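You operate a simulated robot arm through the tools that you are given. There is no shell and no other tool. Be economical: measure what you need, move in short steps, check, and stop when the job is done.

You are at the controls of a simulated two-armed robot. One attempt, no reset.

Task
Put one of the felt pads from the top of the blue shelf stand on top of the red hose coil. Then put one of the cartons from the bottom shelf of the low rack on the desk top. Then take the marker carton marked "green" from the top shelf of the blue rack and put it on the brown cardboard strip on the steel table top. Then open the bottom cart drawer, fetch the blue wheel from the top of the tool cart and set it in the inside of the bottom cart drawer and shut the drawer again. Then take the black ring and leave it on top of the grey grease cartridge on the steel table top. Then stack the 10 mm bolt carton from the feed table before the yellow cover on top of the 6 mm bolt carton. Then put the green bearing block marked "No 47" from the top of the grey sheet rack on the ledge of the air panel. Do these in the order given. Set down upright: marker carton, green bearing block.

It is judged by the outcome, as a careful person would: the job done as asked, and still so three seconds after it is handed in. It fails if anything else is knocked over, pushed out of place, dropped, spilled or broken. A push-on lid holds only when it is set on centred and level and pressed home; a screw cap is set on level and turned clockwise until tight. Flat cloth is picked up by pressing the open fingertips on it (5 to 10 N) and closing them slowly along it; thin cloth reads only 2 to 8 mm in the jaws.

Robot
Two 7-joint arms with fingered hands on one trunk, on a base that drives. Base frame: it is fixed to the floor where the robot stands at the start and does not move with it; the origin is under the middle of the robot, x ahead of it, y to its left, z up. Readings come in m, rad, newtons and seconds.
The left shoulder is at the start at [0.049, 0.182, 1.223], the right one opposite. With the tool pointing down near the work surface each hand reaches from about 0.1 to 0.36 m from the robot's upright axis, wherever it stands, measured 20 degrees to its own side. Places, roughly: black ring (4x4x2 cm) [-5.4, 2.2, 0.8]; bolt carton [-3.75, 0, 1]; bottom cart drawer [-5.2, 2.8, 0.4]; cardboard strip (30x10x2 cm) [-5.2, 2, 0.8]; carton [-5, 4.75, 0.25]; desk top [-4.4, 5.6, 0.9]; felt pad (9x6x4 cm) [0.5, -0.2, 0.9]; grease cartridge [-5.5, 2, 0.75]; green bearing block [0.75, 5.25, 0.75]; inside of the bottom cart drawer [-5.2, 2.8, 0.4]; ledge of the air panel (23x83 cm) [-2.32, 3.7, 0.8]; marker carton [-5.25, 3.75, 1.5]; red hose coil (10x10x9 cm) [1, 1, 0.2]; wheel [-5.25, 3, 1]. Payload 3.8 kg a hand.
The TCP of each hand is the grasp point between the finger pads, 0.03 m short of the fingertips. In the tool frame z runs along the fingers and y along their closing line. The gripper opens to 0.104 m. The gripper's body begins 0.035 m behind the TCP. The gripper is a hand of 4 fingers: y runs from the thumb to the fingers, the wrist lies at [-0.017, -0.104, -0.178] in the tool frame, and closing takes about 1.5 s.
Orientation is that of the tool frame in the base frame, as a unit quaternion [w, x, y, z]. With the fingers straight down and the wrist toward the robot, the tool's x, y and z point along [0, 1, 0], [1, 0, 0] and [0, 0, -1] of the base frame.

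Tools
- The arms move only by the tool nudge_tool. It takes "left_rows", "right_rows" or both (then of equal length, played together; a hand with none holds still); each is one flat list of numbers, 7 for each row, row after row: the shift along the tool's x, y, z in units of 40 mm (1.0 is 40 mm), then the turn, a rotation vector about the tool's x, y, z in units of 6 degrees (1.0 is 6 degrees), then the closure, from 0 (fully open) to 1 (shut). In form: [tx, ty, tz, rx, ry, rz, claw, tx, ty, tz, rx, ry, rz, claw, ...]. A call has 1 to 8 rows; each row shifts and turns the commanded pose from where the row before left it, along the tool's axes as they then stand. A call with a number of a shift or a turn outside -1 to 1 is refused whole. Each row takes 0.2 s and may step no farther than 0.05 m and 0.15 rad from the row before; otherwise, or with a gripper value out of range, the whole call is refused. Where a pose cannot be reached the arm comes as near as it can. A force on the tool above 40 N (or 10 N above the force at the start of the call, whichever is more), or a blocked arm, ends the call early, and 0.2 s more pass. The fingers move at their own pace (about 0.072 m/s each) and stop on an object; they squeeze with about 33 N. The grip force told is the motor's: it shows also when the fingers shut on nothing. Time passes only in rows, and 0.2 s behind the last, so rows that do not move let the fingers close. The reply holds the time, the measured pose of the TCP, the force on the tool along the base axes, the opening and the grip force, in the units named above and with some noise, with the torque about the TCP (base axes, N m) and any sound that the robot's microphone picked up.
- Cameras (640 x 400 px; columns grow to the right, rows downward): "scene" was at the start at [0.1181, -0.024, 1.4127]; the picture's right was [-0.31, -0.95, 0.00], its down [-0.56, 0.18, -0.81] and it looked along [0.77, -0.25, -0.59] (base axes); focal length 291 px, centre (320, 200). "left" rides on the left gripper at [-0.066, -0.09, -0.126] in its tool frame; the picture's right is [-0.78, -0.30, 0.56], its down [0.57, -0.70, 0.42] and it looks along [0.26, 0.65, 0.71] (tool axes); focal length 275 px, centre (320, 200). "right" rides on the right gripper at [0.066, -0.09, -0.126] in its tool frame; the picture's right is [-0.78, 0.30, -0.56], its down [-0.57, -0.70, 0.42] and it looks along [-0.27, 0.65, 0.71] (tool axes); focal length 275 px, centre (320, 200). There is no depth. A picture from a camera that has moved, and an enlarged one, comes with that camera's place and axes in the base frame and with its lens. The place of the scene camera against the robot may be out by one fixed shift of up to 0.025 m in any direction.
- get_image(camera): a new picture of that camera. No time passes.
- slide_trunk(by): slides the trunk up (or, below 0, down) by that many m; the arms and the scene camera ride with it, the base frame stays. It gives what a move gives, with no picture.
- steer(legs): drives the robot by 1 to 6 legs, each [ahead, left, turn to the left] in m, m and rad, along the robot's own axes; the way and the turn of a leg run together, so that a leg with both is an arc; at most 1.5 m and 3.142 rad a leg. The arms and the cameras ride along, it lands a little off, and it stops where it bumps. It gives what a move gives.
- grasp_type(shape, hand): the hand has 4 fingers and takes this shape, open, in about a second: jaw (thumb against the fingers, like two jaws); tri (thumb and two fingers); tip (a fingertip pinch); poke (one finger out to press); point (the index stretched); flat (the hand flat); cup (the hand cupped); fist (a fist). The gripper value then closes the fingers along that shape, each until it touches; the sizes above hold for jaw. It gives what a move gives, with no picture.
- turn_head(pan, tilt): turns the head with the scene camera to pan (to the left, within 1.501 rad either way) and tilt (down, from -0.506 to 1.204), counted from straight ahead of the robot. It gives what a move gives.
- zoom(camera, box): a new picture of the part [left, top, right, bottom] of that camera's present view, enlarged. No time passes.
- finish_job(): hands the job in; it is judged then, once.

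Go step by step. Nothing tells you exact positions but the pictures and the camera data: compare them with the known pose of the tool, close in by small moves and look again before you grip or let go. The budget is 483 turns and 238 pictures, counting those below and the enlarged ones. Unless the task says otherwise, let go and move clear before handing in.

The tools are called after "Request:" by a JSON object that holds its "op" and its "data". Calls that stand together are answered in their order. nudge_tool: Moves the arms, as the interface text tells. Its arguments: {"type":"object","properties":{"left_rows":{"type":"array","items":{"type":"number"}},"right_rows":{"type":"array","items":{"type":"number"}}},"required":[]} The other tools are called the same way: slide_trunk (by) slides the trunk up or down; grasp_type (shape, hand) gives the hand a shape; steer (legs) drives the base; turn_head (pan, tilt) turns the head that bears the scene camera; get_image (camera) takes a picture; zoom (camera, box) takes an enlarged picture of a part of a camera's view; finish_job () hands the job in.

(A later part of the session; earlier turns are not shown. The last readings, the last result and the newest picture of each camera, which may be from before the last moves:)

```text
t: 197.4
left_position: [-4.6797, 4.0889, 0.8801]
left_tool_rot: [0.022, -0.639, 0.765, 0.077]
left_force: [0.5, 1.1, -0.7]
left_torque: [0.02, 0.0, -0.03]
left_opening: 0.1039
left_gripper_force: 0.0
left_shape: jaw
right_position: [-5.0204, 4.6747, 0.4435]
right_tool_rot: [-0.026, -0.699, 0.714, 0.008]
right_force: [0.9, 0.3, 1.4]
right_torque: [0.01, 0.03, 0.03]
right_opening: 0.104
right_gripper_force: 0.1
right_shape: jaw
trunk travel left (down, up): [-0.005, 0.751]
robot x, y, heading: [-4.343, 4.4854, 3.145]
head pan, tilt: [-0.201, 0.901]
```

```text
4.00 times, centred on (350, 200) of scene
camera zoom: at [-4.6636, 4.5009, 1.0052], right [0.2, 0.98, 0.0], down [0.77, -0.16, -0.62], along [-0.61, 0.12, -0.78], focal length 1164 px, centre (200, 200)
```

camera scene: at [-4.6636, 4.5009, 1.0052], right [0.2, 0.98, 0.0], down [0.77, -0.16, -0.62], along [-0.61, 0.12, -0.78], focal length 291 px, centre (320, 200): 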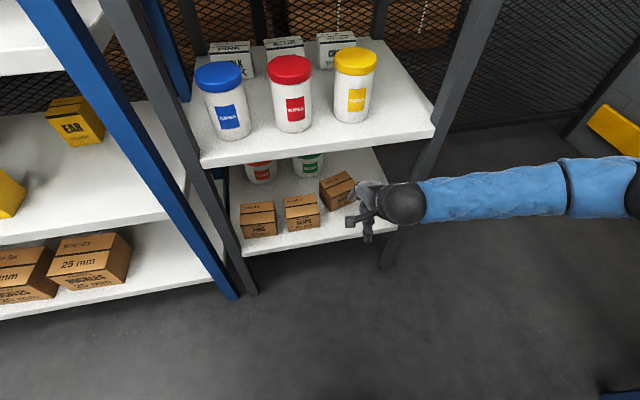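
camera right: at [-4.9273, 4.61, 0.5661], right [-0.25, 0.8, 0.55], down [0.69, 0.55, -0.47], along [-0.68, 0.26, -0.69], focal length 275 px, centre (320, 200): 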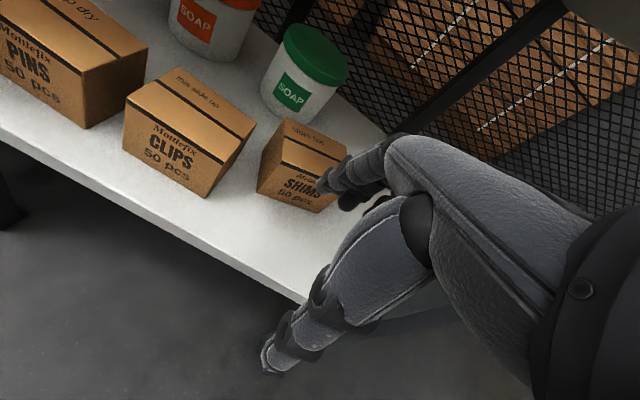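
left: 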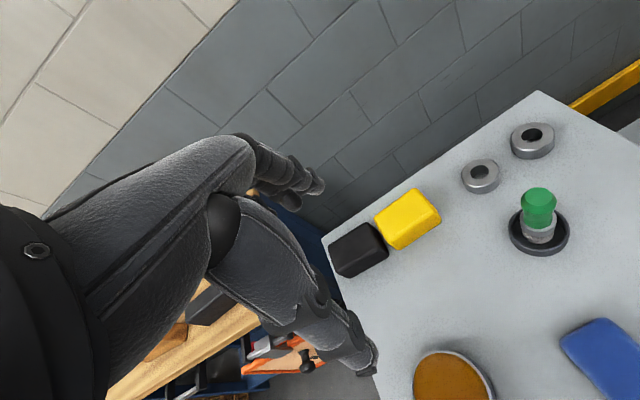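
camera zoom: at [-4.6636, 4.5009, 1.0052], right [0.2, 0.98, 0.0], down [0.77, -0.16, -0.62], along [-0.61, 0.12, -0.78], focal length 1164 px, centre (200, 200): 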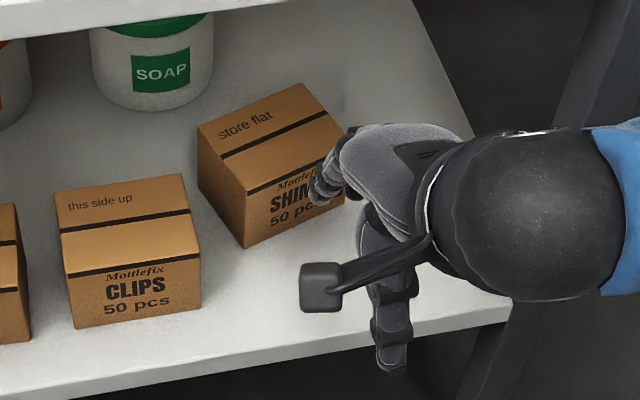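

I test whether the hand can pitch forward about 20° here, to keep the wrist below the shelf above.

Request:
{"op": "nudge_tool", "data": {"right_rows": [0, -0.5, 0, -0.8, 0, 0, 0, 0, 0, 0, -0.8, 0, 0, 0, 0, 0, 0, -0.8, 0, 0, 0, 0, 0, 0, -0.4, 0, 0, 0]}}

Request:
{"op": "nudge_tool", "data": {"right_rows": [0, 0, 0, 0, 0, -0.8, 0, 0, 0, 0, 0, 0, -0.8, 0, 0, 0, 0, 0, 0, -0.8, 0, 0, 0, 0, 0, 0, -0.7, 0]}}

```text
t: 198.4
left_position: [-4.6776, 4.0903, 0.8789]
left_tool_rot: [0.021, -0.639, 0.765, 0.077]
left_force: [-0.1, -0.8, -0.6]
left_torque: [-0.01, -0.01, 0.02]
left_opening: 0.104
left_gripper_force: 0.1
left_shape: jaw
right_position: [-5.0117, 4.6743, 0.4425]
right_tool_rot: [-0.04, -0.698, 0.715, 0.023]
right_force: [0.9, -0.7, 0.5]
right_torque: [0.01, 0.02, -0.02]
right_opening: 0.104
right_gripper_force: 0.1
right_shape: jaw
right hand out of reach, approached as far as the arm can: row 1, 2, 3
trunk travel left (down, up): [-0.005, 0.751]
robot x, y, heading: [-4.3378, 4.4829, 3.144]
head pan, tilt: [-0.201, 0.901]
```

```text
t: 199.4
left_position: [-4.6796, 4.0892, 0.8791]
left_tool_rot: [0.021, -0.639, 0.765, 0.077]
left_force: [0.0, 0.6, 0.0]
left_torque: [0.0, 0.0, -0.02]
left_opening: 0.1038
left_gripper_force: 0.1
left_shape: jaw
right_position: [-5.0135, 4.686, 0.4453]
right_tool_rot: [0.048, 0.804, -0.591, -0.045]
right_force: [-0.5, -0.5, -0.4]
right_torque: [0.0, -0.02, 0.02]
right_opening: 0.1041
right_gripper_force: 0.1
right_shape: jaw
right hand out of reach, approached as far as the arm can: row 1
trunk travel left (down, up): [-0.005, 0.751]
robot x, y, heading: [-4.3434, 4.481, 3.141]
head pan, tilt: [-0.201, 0.901]
```

Forward pitch is limited. Instead I'll press the fingertips on SHIMS's top and drag it forward to the shelf front, where the wrist stays outside.

Request:
{"op": "nudge_tool", "data": {"right_rows": [0, 0.85, 0.05, 0, 0, 0, 0, 0, 0.85, 0.1, 0, 0, 0, 0, 0, 0.85, 0.1, 0, 0, 0, 0]}}

Request:
{"op": "zoom", "data": {"camera": "scene", "box": [280, 150, 420, 250]}}

Request:
{"op": "get_image", "data": {"camera": "right"}}

```text
t: 200.2
left_position: [-4.6797, 4.0901, 0.8801]
left_tool_rot: [0.022, -0.639, 0.765, 0.077]
left_force: [-1.0, 0.1, 0.1]
left_torque: [0.0, 0.04, -0.03]
left_opening: 0.1039
left_gripper_force: 0.0
left_shape: jaw
right_position: [-5.1122, 4.6559, 0.4486]
right_tool_rot: [0.048, 0.804, -0.591, -0.045]
right_force: [0.3, -0.4, 0.5]
right_torque: [-0.01, 0.0, 0.02]
right_opening: 0.104
right_gripper_force: 0.1
right_shape: jaw
trunk travel left (down, up): [-0.005, 0.751]
robot x, y, heading: [-4.3429, 4.483, 3.139]
head pan, tilt: [-0.201, 0.901]
```

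```text
4.00 times, centred on (350, 200) of scene
camera zoom: at [-4.6637, 4.5011, 1.0051], right [0.2, 0.98, 0.0], down [0.77, -0.16, -0.62], along [-0.61, 0.12, -0.78], focal length 1164 px, centre (200, 200)
```

zoom: 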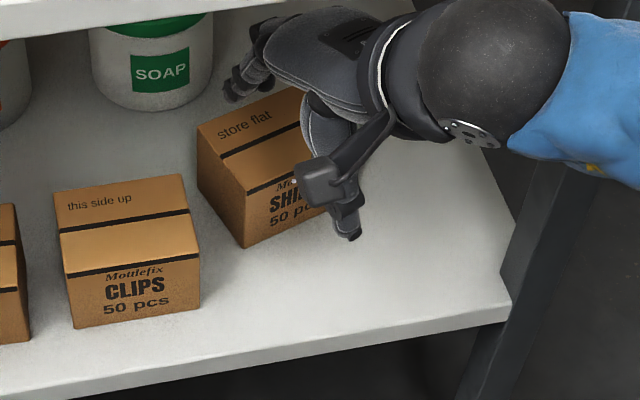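

```text
166 pictures are left
camera right: at [-4.9914, 4.6236, 0.5601], right [-0.44, 0.67, 0.6], down [0.44, 0.74, -0.5], along [-0.78, 0.04, -0.62], focal length 275 px, centre (320, 200)
```

right: 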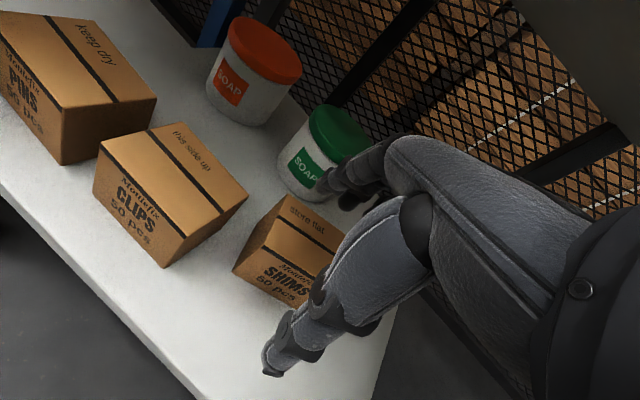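

Request:
{"op": "nudge_tool", "data": {"right_rows": [0, 0.2, 0.5, 0, 0, 0, 0.1, 0, 0.1, 0.4, 0, 0, 0, 0.15, 0, 0, 0.2, 0, 0, 0, 0.15, 0, 0, 0.15, 0, 0, 0, 0.15, 0, 0, 0.15, 0, 0, 0, 0.15]}}

Request:
{"op": "zoom", "data": {"camera": "scene", "box": [280, 150, 420, 250]}}

```text
t: 201.4
left_position: [-4.6796, 4.0902, 0.8793]
left_tool_rot: [0.021, -0.639, 0.765, 0.078]
left_force: [-0.2, 0.9, -0.3]
left_torque: [0.02, -0.04, -0.02]
left_opening: 0.1037
left_gripper_force: 0.1
left_shape: jaw
right_position: [-5.1313, 4.6519, 0.3937]
right_tool_rot: [0.048, 0.803, -0.592, -0.045]
right_force: [0.0, 0.9, -0.7]
right_torque: [-0.02, -0.02, 0.0]
right_opening: 0.0884
right_gripper_force: 0.1
right_shape: jaw
trunk travel left (down, up): [-0.005, 0.751]
robot x, y, heading: [-4.341, 4.4842, 3.143]
head pan, tilt: [-0.201, 0.901]
```

```text
4.00 times, centred on (350, 200) of scene
camera zoom: at [-4.6637, 4.5009, 1.0051], right [0.2, 0.98, 0.0], down [0.77, -0.16, -0.62], along [-0.61, 0.12, -0.78], focal length 1164 px, centre (200, 200)
```

zoom: 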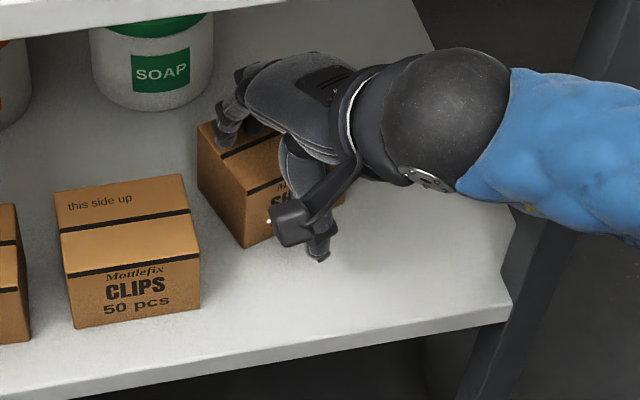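

Request:
{"op": "nudge_tool", "data": {"right_rows": [0, 0, 0.15, 0, 0, 0, 0.15, 0, 0, 0.15, 0, 0, 0, 0.15, 0, 0, 0.15, 0, 0, 0, 0.15, 0, 0, 0.15, 0, 0, 0, 0.15]}}

Request:
{"op": "zoom", "data": {"camera": "scene", "box": [280, 150, 420, 250]}}

```text
t: 202.2
left_position: [-4.6771, 4.0904, 0.8796]
left_tool_rot: [0.022, -0.639, 0.765, 0.078]
left_force: [0.3, 0.5, 0.5]
left_torque: [0.0, 0.05, -0.03]
left_opening: 0.1035
left_gripper_force: 0.0
left_shape: jaw
right_position: [-5.1378, 4.6477, 0.3902]
right_tool_rot: [0.06, 0.803, -0.591, -0.05]
right_force: [5.0, 1.5, 18.2]
right_torque: [-0.16, 0.9, -0.08]
right_opening: 0.0861
right_gripper_force: 0.1
right_shape: jaw
trunk travel left (down, up): [-0.005, 0.751]
robot x, y, heading: [-4.3449, 4.4808, 3.148]
head pan, tilt: [-0.201, 0.901]
stopped in row 3 (right hand): the force on the tool passed its limit at 43 N (the readings are from after the stop); the commanded pose is now the measured one
```

```text
4.00 times, centred on (350, 200) of scene
camera zoom: at [-4.6621, 4.5008, 1.0056], right [0.2, 0.98, 0.0], down [0.77, -0.16, -0.62], along [-0.61, 0.12, -0.78], focal length 1164 px, centre (200, 200)
```

zoom: 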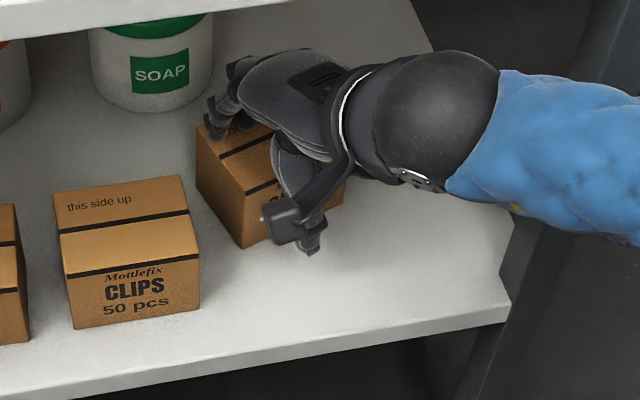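

Request:
{"op": "nudge_tool", "data": {"right_rows": [0, -0.4, 0, 0, 0, 0, 0.15, 0, -0.4, 0, 0, 0, 0, 0.15, 0, -0.4, 0, 0, 0, 0, 0.15, 0, -0.4, 0, 0, 0, 0, 0.15]}}

Request:
{"op": "zoom", "data": {"camera": "scene", "box": [280, 150, 420, 250]}}

```text
t: 203.2
left_position: [-4.6773, 4.0894, 0.881]
left_tool_rot: [0.021, -0.639, 0.765, 0.079]
left_force: [-0.7, 0.4, -0.1]
left_torque: [-0.02, 0.01, -0.03]
left_opening: 0.104
left_gripper_force: 0.0
left_shape: jaw
right_position: [-5.0821, 4.6651, 0.3848]
right_tool_rot: [0.063, 0.803, -0.59, -0.052]
right_force: [-6.5, -4.0, 28.5]
right_torque: [-0.37, 2.04, 0.15]
right_opening: 0.0927
right_gripper_force: 0.1
right_shape: jaw
trunk travel left (down, up): [-0.005, 0.751]
robot x, y, heading: [-4.3394, 4.4827, 3.141]
head pan, tilt: [-0.201, 0.901]
```

```text
4.00 times, centred on (350, 200) of scene
camera zoom: at [-4.6612, 4.5003, 1.0063], right [0.2, 0.98, 0.0], down [0.77, -0.16, -0.62], along [-0.61, 0.12, -0.78], focal length 1164 px, centre (200, 200)
```

zoom: 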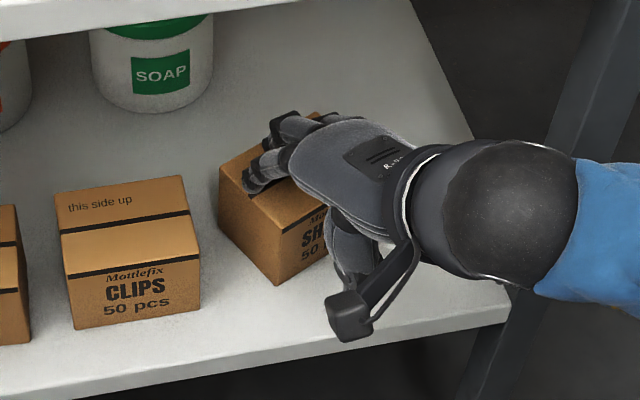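

Request:
{"op": "nudge_tool", "data": {"right_rows": [0, 0, -0.4, 0, 0, 0, 0.15, 0, 0.5, -0.2, 0, 0, 0, 0.15, 0, 0.3, 0.2, 0, 0, 0, 0.15, 0, 0, 0.3, 0, 0, 0, 0.15, 0, 0, 0.15, 0, 0, 0, 0.15]}}

Request:
{"op": "nudge_tool", "data": {"right_rows": [0, 0, 0.1, 0, 0, 0, 0.15, 0, -0.4, 0, 0, 0, 0, 0.15, 0, -0.4, 0, 0, 0, 0, 0.15, 0, -0.4, 0, 0, 0, 0, 0.15]}}

Request:
{"op": "zoom", "data": {"camera": "scene", "box": [280, 150, 420, 250]}}

```text
t: 204.4
left_position: [-4.676, 4.089, 0.8808]
left_tool_rot: [0.02, -0.639, 0.765, 0.079]
left_force: [0.1, 0.1, 0.3]
left_torque: [-0.01, -0.01, 0.03]
left_opening: 0.1039
left_gripper_force: 0.0
left_shape: jaw
right_position: [-5.1111, 4.6561, 0.3874]
right_tool_rot: [0.062, 0.803, -0.59, -0.051]
right_force: [-2.2, -2.2, 27.8]
right_torque: [-0.17, 1.82, 0.1]
right_opening: 0.09
right_gripper_force: 0.0
right_shape: jaw
trunk travel left (down, up): [-0.005, 0.751]
robot x, y, heading: [-4.3449, 4.481, 3.145]
head pan, tilt: [-0.201, 0.901]
```

```text
t: 205.1
left_position: [-4.6785, 4.0881, 0.8797]
left_tool_rot: [0.022, -0.639, 0.765, 0.077]
left_force: [0.1, -1.0, 0.3]
left_torque: [0.01, 0.0, -0.04]
left_opening: 0.104
left_gripper_force: 0.1
left_shape: jaw
right_position: [-5.1041, 4.6589, 0.3866]
right_tool_rot: [0.07, 0.803, -0.589, -0.056]
right_force: [0.0, 1.1, 20.6]
right_torque: [-0.18, 1.27, -0.18]
right_opening: 0.0897
right_gripper_force: 0.2
right_shape: jaw
trunk travel left (down, up): [-0.005, 0.751]
robot x, y, heading: [-4.3412, 4.4823, 3.141]
head pan, tilt: [-0.201, 0.901]
stopped in row 3 (right hand): the force on the tool passed its limit at 42 N (the readings are from after the stop); the commanded pose is now the measured one
```

```text
4.00 times, centred on (350, 200) of scene
camera zoom: at [-4.6627, 4.5006, 1.0052], right [0.2, 0.98, 0.0], down [0.77, -0.16, -0.62], along [-0.61, 0.12, -0.78], focal length 1164 px, centre (200, 200)
```

zoom: 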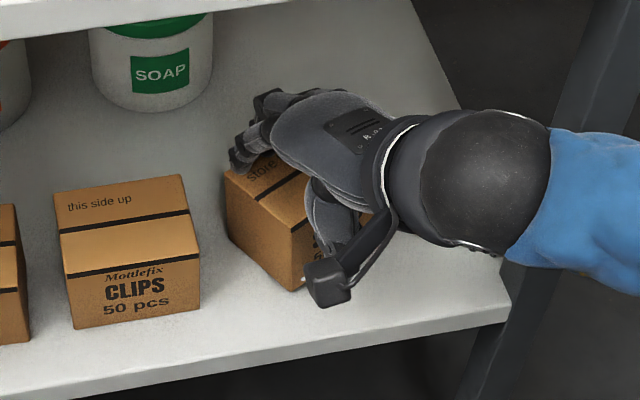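

Carton is now about at [-5.156, 4.675] turned ~25°. I raise slightly, turn the hand with it, and move over it.

Request:
{"op": "nudge_tool", "data": {"right_rows": [0, 0, -0.5, 0, 0, 0, 0, 0, 0, 0, 0, 0, -0.65, 0, -0.3, 0, 0, 0, 0, -0.65, 0, -0.3, 0, 0, 0, 0, 0, 0, -0.3, 0.3, 0, 0, 0, 0, 0]}}

Request:
{"op": "zoom", "data": {"camera": "scene", "box": [280, 150, 420, 250]}}

Request:
{"op": "zoom", "data": {"camera": "right", "box": [180, 100, 420, 340]}}

```text
t: 206.3
left_position: [-4.6791, 4.0892, 0.879]
left_tool_rot: [0.022, -0.639, 0.765, 0.078]
left_force: [-0.7, -0.1, 0.5]
left_torque: [0.0, 0.02, 0.01]
left_opening: 0.1038
left_gripper_force: 0.0
left_shape: jaw
right_position: [-5.1219, 4.6896, 0.4035]
right_tool_rot: [0.06, 0.842, -0.533, -0.058]
right_force: [-0.1, 0.3, -0.3]
right_torque: [-0.05, -0.01, 0.02]
right_opening: 0.1035
right_gripper_force: 0.1
right_shape: jaw
trunk travel left (down, up): [-0.005, 0.751]
robot x, y, heading: [-4.3445, 4.4815, 3.143]
head pan, tilt: [-0.201, 0.901]
```

```text
4.00 times, centred on (350, 200) of scene
camera zoom: at [-4.6636, 4.5012, 1.0051], right [0.2, 0.98, 0.0], down [0.77, -0.16, -0.62], along [-0.61, 0.12, -0.78], focal length 1164 px, centre (200, 200)
```

zoom: 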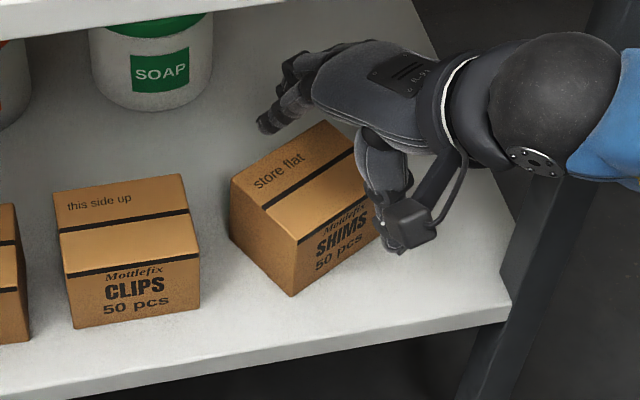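

```text
1.67 times, centred on (300, 220) of right
camera zoom: at [-4.9944, 4.6745, 0.5107], right [-0.5, 0.6, 0.62], down [0.32, 0.8, -0.51], along [-0.8, -0.06, -0.59], focal length 459 px, centre (353, 167)
```

zoom: 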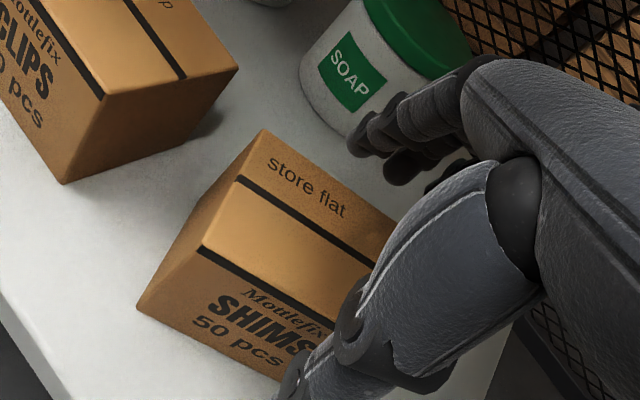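

Request:
{"op": "nudge_tool", "data": {"right_rows": [0, 0.4, 0, 0, 0, 0, 0, 0, 0.37, 0, 0, 0, 0, 0, 0, 0, 0.3, 0, 0, 0, 0, 0, 0, 0.4, 0, 0, 0, 0]}}

Request:
{"op": "zoom", "data": {"camera": "scene", "box": [280, 150, 420, 250]}}

```text
t: 207.3
left_position: [-4.6784, 4.0901, 0.8788]
left_tool_rot: [0.021, -0.639, 0.765, 0.078]
left_force: [-0.4, -0.4, -0.2]
left_torque: [0.0, 0.01, 0.01]
left_opening: 0.1041
left_gripper_force: 0.1
left_shape: jaw
right_position: [-5.1539, 4.6744, 0.3826]
right_tool_rot: [0.06, 0.841, -0.535, -0.058]
right_force: [1.9, 0.4, 5.4]
right_torque: [0.13, -0.31, 0.0]
right_opening: 0.1041
right_gripper_force: 0.0
right_shape: jaw
trunk travel left (down, up): [-0.005, 0.751]
robot x, y, heading: [-4.3405, 4.484, 3.138]
head pan, tilt: [-0.201, 0.901]
```

```text
4.00 times, centred on (350, 200) of scene
camera zoom: at [-4.6628, 4.501, 1.0056], right [0.2, 0.98, 0.0], down [0.77, -0.16, -0.62], along [-0.61, 0.12, -0.78], focal length 1164 px, centre (200, 200)
```

zoom: 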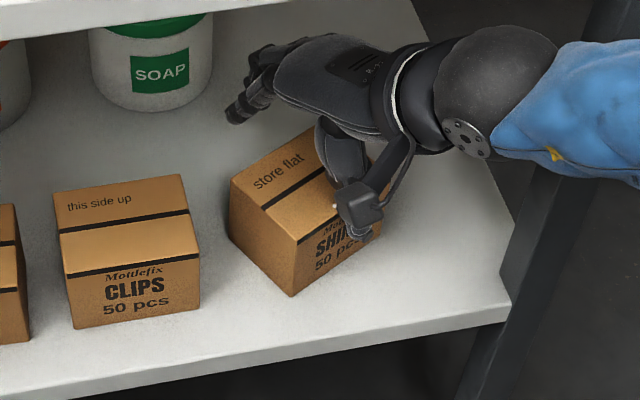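

Request:
{"op": "nudge_tool", "data": {"right_rows": [0, 0, -0.3, 0, 0, 0, 0, 0, -0.3, 0, 0, 0, 0, 0, 0, 0, 0.3, 0, 0, 0, 0, 0, 0, 0.3, 0, 0, 0, 0, 0, 0, 0.3, 0, 0, 0, 0]}}

Request:
{"op": "zoom", "data": {"camera": "scene", "box": [280, 150, 420, 250]}}

```text
t: 208.5
left_position: [-4.6799, 4.0895, 0.8786]
left_tool_rot: [0.021, -0.639, 0.765, 0.077]
left_force: [0.9, -0.4, 0.5]
left_torque: [-0.01, 0.0, 0.03]
left_opening: 0.1039
left_gripper_force: 0.0
left_shape: jaw
right_position: [-5.147, 4.6803, 0.3541]
right_tool_rot: [0.06, 0.841, -0.534, -0.058]
right_force: [0.5, 0.0, -1.2]
right_torque: [0.01, 0.05, 0.0]
right_opening: 0.1041
right_gripper_force: 0.2
right_shape: jaw
trunk travel left (down, up): [-0.005, 0.751]
robot x, y, heading: [-4.3411, 4.4842, 3.142]
head pan, tilt: [-0.201, 0.901]
```

```text
4.00 times, centred on (350, 200) of scene
camera zoom: at [-4.6635, 4.5011, 1.0052], right [0.2, 0.98, 0.0], down [0.77, -0.16, -0.62], along [-0.61, 0.12, -0.78], focal length 1164 px, centre (200, 200)
```

zoom: 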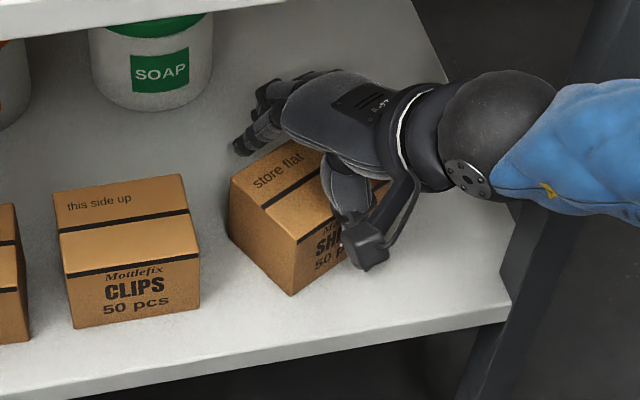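

Straddling the carton without force. I lower to about z 0.32 and close.

Request:
{"op": "nudge_tool", "data": {"right_rows": [0, 0, 0.3, 0, 0, 0, 0, 0, 0, 0.3, 0, 0, 0, 0, 0, 0, 0.2, 0, 0, 0, 0]}}

Request:
{"op": "nudge_tool", "data": {"right_rows": [0, 0, 0, 0, 0, 0, 0.3, 0, 0, 0, 0, 0, 0, 0.6, 0, 0, 0, 0, 0, 0, 1, 0, 0, 0, 0, 0, 0, 1, 0, 0, 0, 0, 0, 0, 1, 0, 0, 0, 0, 0, 0, 1]}}

Request:
{"op": "zoom", "data": {"camera": "scene", "box": [280, 150, 420, 250]}}

```text
t: 209.2
left_position: [-4.677, 4.0894, 0.8798]
left_tool_rot: [0.021, -0.639, 0.765, 0.079]
left_force: [-0.5, 0.6, 0.6]
left_torque: [0.0, 0.0, -0.01]
left_opening: 0.1038
left_gripper_force: 0.0
left_shape: jaw
right_position: [-5.1507, 4.6754, 0.3382]
right_tool_rot: [0.07, 0.837, -0.539, -0.06]
right_force: [2.5, -1.3, 20.0]
right_torque: [-0.09, -0.1, 0.02]
right_opening: 0.1038
right_gripper_force: 0.1
right_shape: jaw
right hand out of reach, approached as far as the arm can: row 1, 2
trunk travel left (down, up): [-0.005, 0.751]
robot x, y, heading: [-4.3385, 4.4821, 3.137]
head pan, tilt: [-0.201, 0.901]
stopped in row 3 (right hand): the force on the tool passed its limit at 47 N (the readings are from after the stop); the commanded pose is now the measured one
```

```text
t: 210.2
left_position: [-4.678, 4.0894, 0.8783]
left_tool_rot: [0.021, -0.639, 0.765, 0.078]
left_force: [-0.5, -0.1, 1.1]
left_torque: [0.0, 0.01, 0.0]
left_opening: 0.1041
left_gripper_force: 0.1
left_shape: jaw
right_position: [-5.1536, 4.6776, 0.3383]
right_tool_rot: [0.069, 0.836, -0.54, -0.062]
right_force: [1.1, 0.4, 17.9]
right_torque: [0.34, -0.8, -0.03]
right_opening: 0.0611
right_gripper_force: 32.7
right_shape: jaw
trunk travel left (down, up): [-0.005, 0.751]
robot x, y, heading: [-4.3386, 4.4796, 3.139]
head pan, tilt: [-0.201, 0.901]
stopped in row 4 (right hand): the force on the tool passed its limit at 42 N (the readings are from after the stop); the commanded pose is now the measured one
```

```text
4.00 times, centred on (350, 200) of scene
camera zoom: at [-4.6619, 4.5007, 1.0054], right [0.2, 0.98, 0.0], down [0.77, -0.16, -0.62], along [-0.61, 0.13, -0.78], focal length 1164 px, centre (200, 200)
```

zoom: 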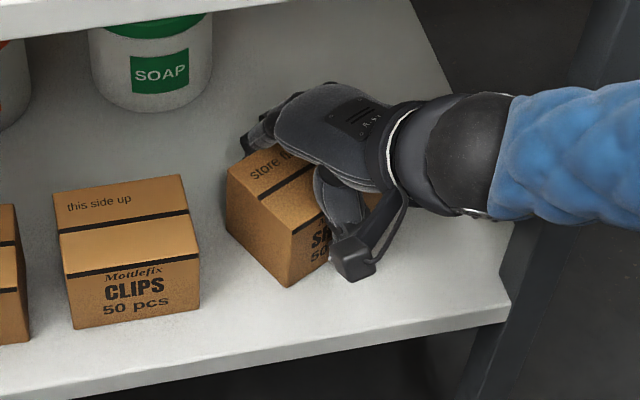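

Request:
{"op": "nudge_tool", "data": {"right_rows": [0, 0, -0.4, 0, 0, 0, 1, 0, 0, -0.4, 0, 0, 0, 1, 0, 0, 0, 0, 0, 0, 1]}}

Request:
{"op": "zoom", "data": {"camera": "scene", "box": [280, 150, 420, 250]}}

```text
t: 211.0
left_position: [-4.6787, 4.0893, 0.8786]
left_tool_rot: [0.021, -0.639, 0.765, 0.077]
left_force: [-0.1, 0.4, -0.5]
left_torque: [-0.03, 0.01, 0.0]
left_opening: 0.104
left_gripper_force: 0.0
left_shape: jaw
right_position: [-5.1441, 4.6791, 0.3654]
right_tool_rot: [0.066, 0.837, -0.54, -0.059]
right_force: [0.3, 0.5, -2.6]
right_torque: [0.01, 0.02, -0.03]
right_opening: 0.061
right_gripper_force: 33.0
right_shape: jaw
trunk travel left (down, up): [-0.005, 0.751]
robot x, y, heading: [-4.3408, 4.4826, 3.141]
head pan, tilt: [-0.201, 0.901]
```

```text
4.00 times, centred on (350, 200) of scene
camera zoom: at [-4.6638, 4.5012, 1.0049], right [0.2, 0.98, 0.0], down [0.77, -0.16, -0.62], along [-0.61, 0.12, -0.78], focal length 1164 px, centre (200, 200)
```

zoom: 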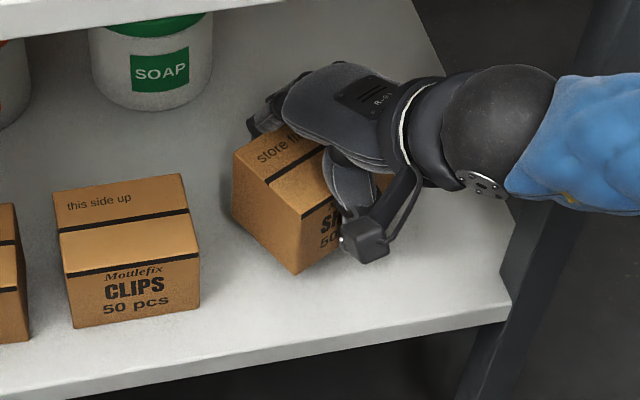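

Carton is held. I back away, raise the trunk, and then turn toward the desk.

Request:
{"op": "steer", "data": {"legs": [[-0.25, 0, 0]]}}

Request:
{"op": "slide_trunk", "data": {"by": 0.4}}

Request:
{"op": "slide_trunk", "data": {"by": 0.1}}

Request:
{"op": "nudge_tool", "data": {"right_rows": [0, -0.7, -0.8, 0, 0, 0, 1, 0, -0.7, -0.8, 0, 0, 0, 1, 0, -0.7, -0.8, 0, 0, 0, 1, 0, -0.7, -0.8, 0, 0, 0, 1, 0, -0.7, -0.8, 0, 0, 0, 1, 0, -0.5, -1, 0, 0, 0, 1, 0, 0, -1, 0, 0, 0, 1, 0, 0, -1, 0, 0, 0, 1]}}

Request:
{"op": "get_image", "data": {"camera": "scene"}}

```text
t: 212.8
left_position: [-4.4275, 4.0892, 0.8788]
left_tool_rot: [0.021, -0.64, 0.764, 0.076]
left_force: [-0.5, 0.8, 0.2]
left_torque: [-0.05, -0.01, 0.03]
left_opening: 0.1039
left_gripper_force: 0.0
left_shape: jaw
right_position: [-4.8931, 4.6768, 0.3656]
right_tool_rot: [0.066, 0.837, -0.539, -0.06]
right_force: [-0.7, -0.1, -3.0]
right_torque: [0.02, 0.02, 0.02]
right_opening: 0.0609
right_gripper_force: 33.3
right_shape: jaw
trunk travel left (down, up): [-0.005, 0.751]
robot x, y, heading: [-4.092, 4.481, 3.14]
head pan, tilt: [-0.201, 0.901]
```

```text
t: 216.6
left_position: [-4.4301, 4.0894, 1.2784]
left_tool_rot: [0.022, -0.64, 0.765, 0.077]
left_force: [0.1, 0.2, -0.2]
left_torque: [-0.03, 0.01, -0.01]
left_opening: 0.1039
left_gripper_force: 0.1
left_shape: jaw
right_position: [-4.8917, 4.6778, 1.0468]
right_tool_rot: [0.169, 0.81, -0.516, -0.222]
right_force: [-0.3, 0.0, -2.3]
right_torque: [0.02, 0.03, 0.01]
right_opening: 0.0607
right_gripper_force: 33.0
right_shape: jaw
trunk travel left (down, up): [-0.405, 0.351]
robot x, y, heading: [-4.0907, 4.4848, 3.144]
head pan, tilt: [-0.201, 0.901]
```

```text
t: 217.9
left_position: [-4.4293, 4.0888, 1.3779]
left_tool_rot: [0.022, -0.64, 0.764, 0.077]
left_force: [0.5, -0.1, 0.4]
left_torque: [0.0, -0.01, -0.03]
left_opening: 0.104
left_gripper_force: 0.0
left_shape: jaw
right_position: [-4.8908, 4.6789, 1.1465]
right_tool_rot: [0.171, 0.81, -0.516, -0.222]
right_force: [-0.6, -0.1, -3.5]
right_torque: [0.03, 0.03, -0.03]
right_opening: 0.0607
right_gripper_force: 32.5
right_shape: jaw
trunk travel left (down, up): [-0.505, 0.251]
robot x, y, heading: [-4.0931, 4.4841, 3.136]
head pan, tilt: [-0.201, 0.901]
```

```text
t: 219.7
left_position: [-4.4275, 4.0905, 1.3802]
left_tool_rot: [0.021, -0.64, 0.764, 0.077]
left_force: [-0.4, 0.3, -1.0]
left_torque: [0.0, 0.01, 0.0]
left_opening: 0.1038
left_gripper_force: 0.0
left_shape: jaw
right_position: [-4.6189, 4.7553, 1.3028]
right_tool_rot: [0.171, 0.809, -0.516, -0.222]
right_force: [0.1, 0.3, -2.3]
right_torque: [0.04, 0.02, 0.03]
right_opening: 0.0601
right_gripper_force: 33.0
right_shape: jaw
trunk travel left (down, up): [-0.505, 0.251]
robot x, y, heading: [-4.0942, 4.4817, 3.144]
head pan, tilt: [-0.201, 0.901]
```

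```text
155 pictures are left
camera scene: at [-4.1972, 4.5013, 1.5221], right [0.2, 0.98, 0.0], down [0.77, -0.16, -0.62], along [-0.61, 0.12, -0.78], focal length 291 px, centre (320, 200)
```

scene: 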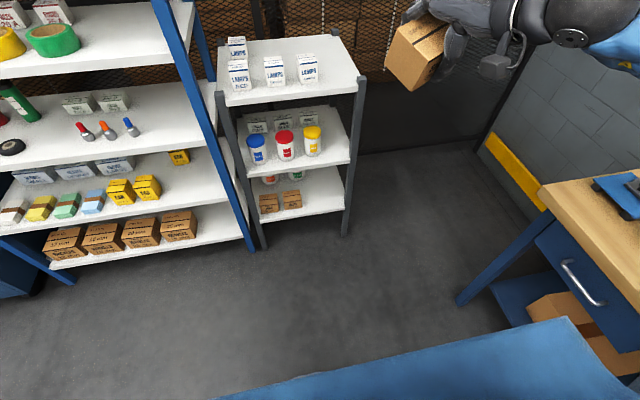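

Request:
{"op": "nudge_tool", "data": {"right_rows": [0, 0, 0, 0.9, 0, 0, 1, 0, 0, 0, 0.9, 0, 0, 1, 0, 0, 0, 0.9, 0, 0, 1, 0, 0, 0, 0.9, 0, 0, 1, 0, 0, 0, 0.9, 0, 0, 1, 0, 0, 0, 0.9, 0, 0, 1]}}

Request:
{"op": "steer", "data": {"legs": [[0, 0, -1.57]]}}

Request:
{"op": "turn_head", "data": {"pan": 0.0, "tilt": 0.7}}

Request:
{"op": "get_image", "data": {"camera": "scene"}}

```text
t: 221.1
left_position: [-4.4283, 4.0888, 1.3799]
left_tool_rot: [0.021, -0.64, 0.765, 0.077]
left_force: [1.1, -0.9, -0.3]
left_torque: [-0.01, -0.01, 0.0]
left_opening: 0.1039
left_gripper_force: 0.1
left_shape: jaw
right_position: [-4.6199, 4.7566, 1.3026]
right_tool_rot: [-0.063, 0.825, -0.558, -0.068]
right_force: [0.4, 0.3, -2.0]
right_torque: [-0.03, 0.03, -0.04]
right_opening: 0.0601
right_gripper_force: 33.2
right_shape: jaw
trunk travel left (down, up): [-0.505, 0.251]
robot x, y, heading: [-4.0897, 4.4827, 3.139]
head pan, tilt: [-0.201, 0.901]
```

```text
t: 225.4
left_position: [-4.4776, 4.8274, 1.3794]
left_tool_rot: [0.07, 0.099, 0.992, 0.038]
left_force: [-0.8, 0.2, 0.7]
left_torque: [0.02, -0.01, 0.0]
left_opening: 0.1036
left_gripper_force: 0.0
left_shape: jaw
right_position: [-3.8065, 5.0063, 1.3028]
right_tool_rot: [0.094, -0.179, 0.979, 0.004]
right_force: [0.2, -0.4, -2.5]
right_torque: [0.02, 0.0, 0.01]
right_opening: 0.0596
right_gripper_force: 33.2
right_shape: jaw
trunk travel left (down, up): [-0.505, 0.251]
robot x, y, heading: [-4.0914, 4.4843, 1.551]
head pan, tilt: [-0.201, 0.901]
```

```text
t: 226.1
left_position: [-4.4768, 4.8274, 1.3791]
left_tool_rot: [0.07, 0.098, 0.992, 0.038]
left_force: [-0.2, 0.7, 0.1]
left_torque: [0.0, 0.0, 0.01]
left_opening: 0.104
left_gripper_force: 0.1
left_shape: jaw
right_position: [-3.8077, 5.0068, 1.3024]
right_tool_rot: [0.093, -0.179, 0.979, 0.003]
right_force: [-0.3, -0.1, -2.9]
right_torque: [0.0, 0.02, -0.01]
right_opening: 0.0598
right_gripper_force: 33.2
right_shape: jaw
trunk travel left (down, up): [-0.505, 0.251]
robot x, y, heading: [-4.0895, 4.483, 1.555]
head pan, tilt: [0.0, 0.7]
```

```text
154 pictures are left
camera scene: at [-4.101, 4.5915, 1.5381], right [1.0, -0.02, 0.0], down [-0.01, -0.64, -0.76], along [0.02, 0.76, -0.64], focal length 291 px, centre (320, 200)
```

scene: 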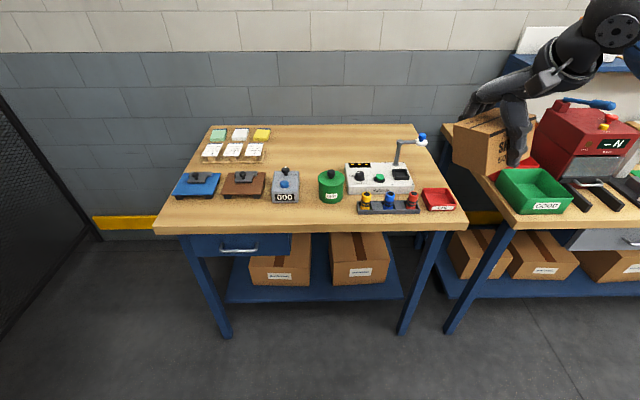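

There's a clear area in the middle-back of the desk, around [-4.11, 5.6]. I level the carton and drive up to the desk.

Request:
{"op": "nudge_tool", "data": {"right_rows": [0, 0, 0, -0.1, 0.6, 0, 1, 0, 0, 0, -0.1, 0.6, 0, 1, 0, 0, 0, -0.1, 0.57, 0, 1]}}

Request:
{"op": "steer", "data": {"legs": [[0, 0.22, 0], [0.37, 0, 0]]}}

Request:
{"op": "turn_head", "data": {"pan": -0.2, "tilt": 0.7}}

Request:
{"op": "get_image", "data": {"camera": "scene"}}

```text
t: 226.9
left_position: [-4.4764, 4.8279, 1.3793]
left_tool_rot: [0.07, 0.098, 0.992, 0.038]
left_force: [0.5, 0.2, 0.3]
left_torque: [-0.01, 0.01, 0.01]
left_opening: 0.1039
left_gripper_force: 0.1
left_shape: jaw
right_position: [-3.8075, 5.0059, 1.3015]
right_tool_rot: [-0.002, -0.181, 0.984, 0.002]
right_force: [-0.2, 0.5, -3.1]
right_torque: [0.02, -0.03, -0.01]
right_opening: 0.0599
right_gripper_force: 33.6
right_shape: jaw
trunk travel left (down, up): [-0.505, 0.251]
robot x, y, heading: [-4.0915, 4.483, 1.556]
head pan, tilt: [0.0, 0.7]
```

```text
t: 230.6
left_position: [-4.6919, 5.2002, 1.3793]
left_tool_rot: [0.069, 0.098, 0.992, 0.039]
left_force: [0.0, 0.6, -0.2]
left_torque: [-0.02, -0.04, 0.0]
left_opening: 0.1037
left_gripper_force: 0.0
left_shape: jaw
right_position: [-4.0194, 5.3784, 1.302]
right_tool_rot: [-0.001, -0.18, 0.984, 0.003]
right_force: [-0.9, -0.5, -3.2]
right_torque: [-0.01, 0.03, -0.01]
right_opening: 0.0596
right_gripper_force: 32.9
right_shape: jaw
trunk travel left (down, up): [-0.505, 0.251]
robot x, y, heading: [-4.3011, 4.8552, 1.55]
head pan, tilt: [0.0, 0.7]
```

```text
t: 231.3
left_position: [-4.6908, 5.2002, 1.3783]
left_tool_rot: [0.071, 0.098, 0.992, 0.039]
left_force: [-0.6, 0.0, 0.1]
left_torque: [0.0, -0.01, 0.0]
left_opening: 0.1042
left_gripper_force: 0.0
left_shape: jaw
right_position: [-4.0201, 5.3778, 1.3024]
right_tool_rot: [-0.002, -0.18, 0.984, 0.002]
right_force: [-0.7, -0.7, -2.8]
right_torque: [0.04, -0.04, -0.02]
right_opening: 0.0597
right_gripper_force: 33.2
right_shape: jaw
trunk travel left (down, up): [-0.505, 0.251]
robot x, y, heading: [-4.304, 4.8552, 1.555]
head pan, tilt: [-0.201, 0.7]
```

```text
153 pictures are left
camera scene: at [-4.2974, 4.9614, 1.5382], right [0.98, -0.22, 0.0], down [-0.14, -0.63, -0.76], along [0.17, 0.75, -0.64], focal length 291 px, centre (320, 200)
```

scene: 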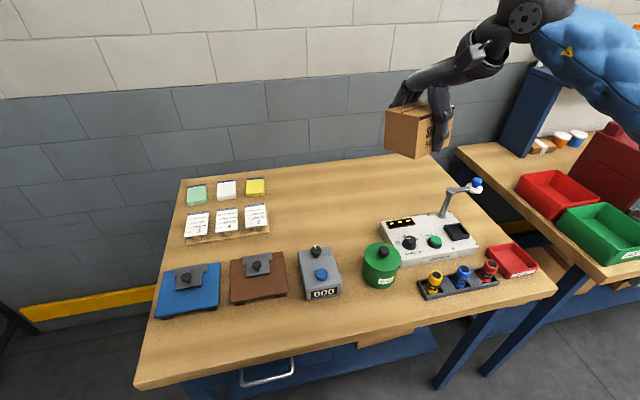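

Request:
{"op": "steer", "data": {"legs": [[0.1, 0, 0]]}}

Request:
{"op": "nudge_tool", "data": {"right_rows": [0.2, 0.66, 0.7, 0, 0, 0, 1, 0.2, 0.66, 0.7, 0, 0, 0, 1, 0.2, 0.66, 0.7, 0, 0, 0, 1, 0.2, 0.66, 0.7, 0, 0, 0, 1, 0.2, 0.66, 0.7, 0, 0, 0, 1, 0.2, 0.66, 0.7, 0, 0, 0, 1]}}

Request:
{"op": "get_image", "data": {"camera": "scene"}}

Request:
{"op": "get_image", "data": {"camera": "right"}}

```text
t: 232.5
left_position: [-4.6892, 5.3007, 1.3791]
left_tool_rot: [0.07, 0.098, 0.992, 0.039]
left_force: [0.2, -0.2, -0.4]
left_torque: [-0.02, 0.0, 0.01]
left_opening: 0.104
left_gripper_force: 0.2
left_shape: jaw
right_position: [-4.0183, 5.4786, 1.303]
right_tool_rot: [-0.001, -0.18, 0.984, 0.002]
right_force: [-0.1, -0.5, -3.5]
right_torque: [0.03, 0.0, -0.02]
right_opening: 0.0596
right_gripper_force: 33.1
right_shape: jaw
trunk travel left (down, up): [-0.505, 0.251]
robot x, y, heading: [-4.3004, 4.9569, 1.556]
head pan, tilt: [-0.201, 0.7]
```

```text
t: 233.9
left_position: [-4.6897, 5.2987, 1.3786]
left_tool_rot: [0.07, 0.098, 0.992, 0.038]
left_force: [0.2, 0.4, 0.0]
left_torque: [0.0, 0.01, -0.02]
left_opening: 0.1038
left_gripper_force: 0.0
left_shape: jaw
right_position: [-4.1212, 5.61, 1.1339]
right_tool_rot: [0.0, -0.18, 0.984, 0.002]
right_force: [0.1, -0.6, -3.2]
right_torque: [0.02, 0.04, -0.01]
right_opening: 0.0599
right_gripper_force: 32.9
right_shape: jaw
trunk travel left (down, up): [-0.505, 0.251]
robot x, y, heading: [-4.3038, 4.953, 1.546]
head pan, tilt: [-0.201, 0.7]
```

```text
152 pictures are left
camera scene: at [-4.2964, 5.0622, 1.5381], right [0.98, -0.22, 0.0], down [-0.14, -0.63, -0.76], along [0.17, 0.75, -0.64], focal length 291 px, centre (320, 200)
```

scene: 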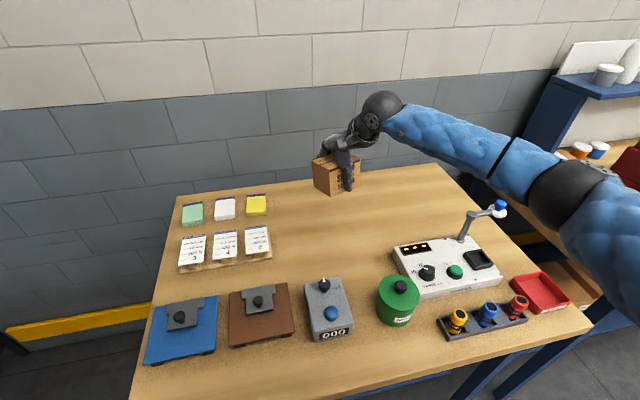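

```text
151 pictures are left
camera right: at [-4.1507, 5.5031, 1.2596], right [0.62, 0.55, 0.56], down [0.78, -0.45, -0.43], along [0.02, 0.7, -0.71], focal length 275 px, centre (320, 200)
```

right: 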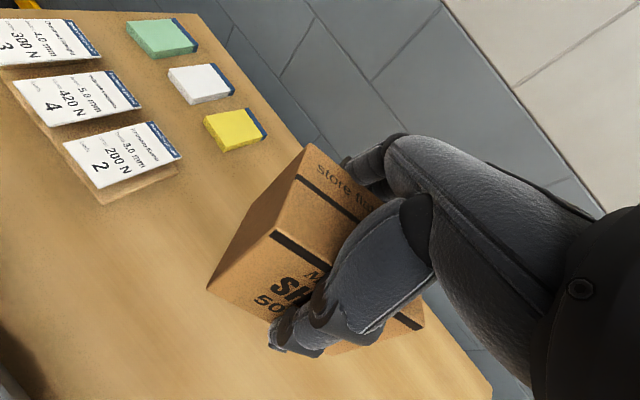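

Request:
{"op": "nudge_tool", "data": {"right_rows": [0, 0, 0.75, 0, 0, 0, 1, 0, 0, 0.75, 0, 0, 0, 1, 0, 0, 0.75, 0, 0, 0, 1, 0, 0, 0.75, 0, 0, 0, 1, 0, 0, 0.4, 0, 0, 0, 1]}}

Request:
{"op": "nudge_tool", "data": {"right_rows": [0, 0, 0.2, 0, 0, 0, 1, 0, 0, 0.2, 0, 0, 0, 1, 0, 0, 0.2, 0, 0, 0, 1, 0, 0, 0.2, 0, 0, 0, 1, 0, 0, 0.2, 0, 0, 0, 1, 0, 0, 0.2, 0, 0, 0, 1]}}

Request:
{"op": "get_image", "data": {"camera": "scene"}}

```text
t: 235.1
left_position: [-4.6891, 5.2992, 1.3789]
left_tool_rot: [0.071, 0.099, 0.992, 0.039]
left_force: [0.5, 0.0, 0.0]
left_torque: [0.03, 0.01, -0.02]
left_opening: 0.1038
left_gripper_force: 0.1
left_shape: jaw
right_position: [-4.1188, 5.6091, 0.9983]
right_tool_rot: [0.0, -0.18, 0.984, 0.002]
right_force: [-0.7, 0.8, -4.2]
right_torque: [0.02, -0.02, 0.01]
right_opening: 0.0597
right_gripper_force: 33.2
right_shape: jaw
trunk travel left (down, up): [-0.505, 0.251]
robot x, y, heading: [-4.3002, 4.9552, 1.549]
head pan, tilt: [-0.201, 0.7]
```

```text
t: 236.5
left_position: [-4.6887, 5.2987, 1.3788]
left_tool_rot: [0.07, 0.098, 0.992, 0.039]
left_force: [0.1, -0.4, 1.2]
left_torque: [-0.01, -0.01, 0.01]
left_opening: 0.1039
left_gripper_force: 0.1
left_shape: jaw
right_position: [-4.119, 5.6107, 0.9506]
right_tool_rot: [0.0, -0.181, 0.984, 0.002]
right_force: [-0.9, 0.0, -2.6]
right_torque: [0.01, 0.02, -0.01]
right_opening: 0.0599
right_gripper_force: 32.8
right_shape: jaw
trunk travel left (down, up): [-0.505, 0.251]
robot x, y, heading: [-4.2996, 4.9562, 1.549]
head pan, tilt: [-0.201, 0.7]
```

```text
150 pictures are left
camera scene: at [-4.2954, 5.0613, 1.5381], right [0.98, -0.22, 0.0], down [-0.14, -0.63, -0.76], along [0.17, 0.75, -0.64], focal length 291 px, centre (320, 200)
```

scene: 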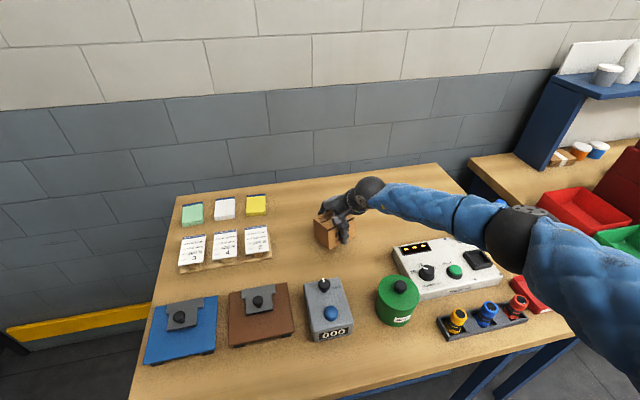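

Request:
{"op": "nudge_tool", "data": {"right_rows": [0, 0, 0.15, 0, 0, 0, 1, 0, 0, 0.15, 0, 0, 0, 1, 0, 0, 0.15, 0, 0, 0, 1, 0, 0, 0.15, 0, 0, 0, 1, 0, 0, 0.15, 0, 0, 0, 1]}}

Request:
{"op": "zoom", "data": {"camera": "scene", "box": [270, 150, 430, 280]}}

```text
t: 237.7
left_position: [-4.6891, 5.2977, 1.3789]
left_tool_rot: [0.071, 0.099, 0.992, 0.04]
left_force: [-0.5, 0.5, -0.1]
left_torque: [0.02, 0.0, 0.02]
left_opening: 0.104
left_gripper_force: 0.1
left_shape: jaw
right_position: [-4.1201, 5.6101, 0.9258]
right_tool_rot: [-0.001, -0.181, 0.984, 0.006]
right_force: [-0.3, -2.4, 11.7]
right_torque: [0.4, -0.4, -0.1]
right_opening: 0.0596
right_gripper_force: 33.1
right_shape: jaw
trunk travel left (down, up): [-0.505, 0.251]
robot x, y, heading: [-4.305, 4.9556, 1.552]
head pan, tilt: [-0.201, 0.7]
```

```text
3.08 times, centred on (350, 215) of scene
camera zoom: at [-4.2961, 5.0587, 1.5386], right [0.98, -0.22, 0.0], down [-0.14, -0.63, -0.77], along [0.17, 0.75, -0.64], focal length 895 px, centre (228, 154)
```

zoom: 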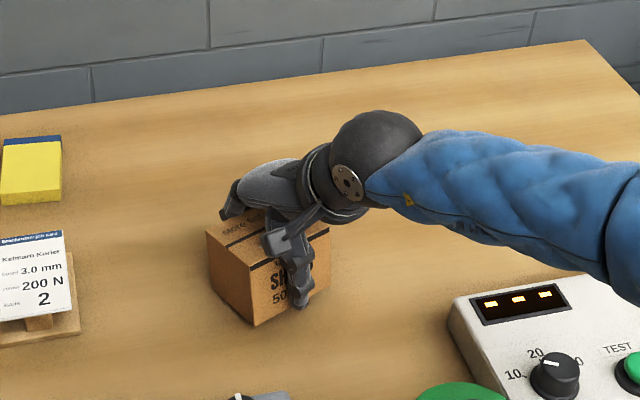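

Request:
{"op": "nudge_tool", "data": {"right_rows": [0, 0, 0, 0, 0, 0, 0.6, 0, 0, 0, 0, 0, 0, 0.3, 0, 0, 0, 0, 0, 0, 0, 0, 0, 0, 0, 0, 0, 0, 0, 0, 0, 0, 0, 0, 0, 0, 0, -0.5, 0, 0, 0, 0, 0, 0, -1, 0, 0, 0, 0]}}

Request:
{"op": "nudge_tool", "data": {"right_rows": [0, 0, -1, 0, 0, 0, 0, 0, 0, -1, 0, 0, 0, 0, 0, 0, -1, 0, 0, 0, 0, 0, 0, -1, 0, 0, 0, 0, 0, 0, -1, 0, 0, 0, 0, 0, 0, -1, 0, 0, 0, 0, 0, 0, -1, 0, 0, 0, 0]}}

Request:
{"op": "get_image", "data": {"camera": "scene"}}

```text
t: 239.3
left_position: [-4.6893, 5.2988, 1.3796]
left_tool_rot: [0.07, 0.099, 0.992, 0.039]
left_force: [-0.2, 0.3, 1.1]
left_torque: [-0.02, 0.0, 0.02]
left_opening: 0.1042
left_gripper_force: 0.1
left_shape: jaw
right_position: [-4.1193, 5.6085, 0.9805]
right_tool_rot: [0.0, -0.18, 0.984, 0.002]
right_force: [-0.4, 0.1, -0.2]
right_torque: [-0.01, 0.0, -0.01]
right_opening: 0.1042
right_gripper_force: 0.1
right_shape: jaw
trunk travel left (down, up): [-0.505, 0.251]
robot x, y, heading: [-4.2997, 4.9558, 1.554]
head pan, tilt: [-0.201, 0.7]
```

```text
t: 240.9
left_position: [-4.6901, 5.2988, 1.3793]
left_tool_rot: [0.07, 0.099, 0.992, 0.038]
left_force: [-0.6, 0.1, -0.2]
left_torque: [-0.04, -0.02, 0.02]
left_opening: 0.1038
left_gripper_force: 0.1
left_shape: jaw
right_position: [-4.1204, 5.6089, 1.2607]
right_tool_rot: [-0.001, -0.181, 0.984, 0.002]
right_force: [-0.7, 1.0, 0.2]
right_torque: [0.02, -0.01, -0.02]
right_opening: 0.104
right_gripper_force: 0.0
right_shape: jaw
trunk travel left (down, up): [-0.505, 0.251]
robot x, y, heading: [-4.3025, 4.9555, 1.55]
head pan, tilt: [-0.201, 0.7]
```

```text
148 pictures are left
camera scene: at [-4.296, 5.0604, 1.5382], right [0.98, -0.22, 0.0], down [-0.14, -0.63, -0.77], along [0.17, 0.75, -0.64], focal length 291 px, centre (320, 200)
```

scene: 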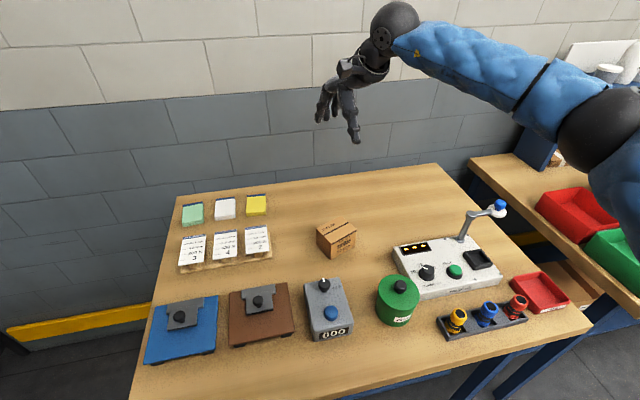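

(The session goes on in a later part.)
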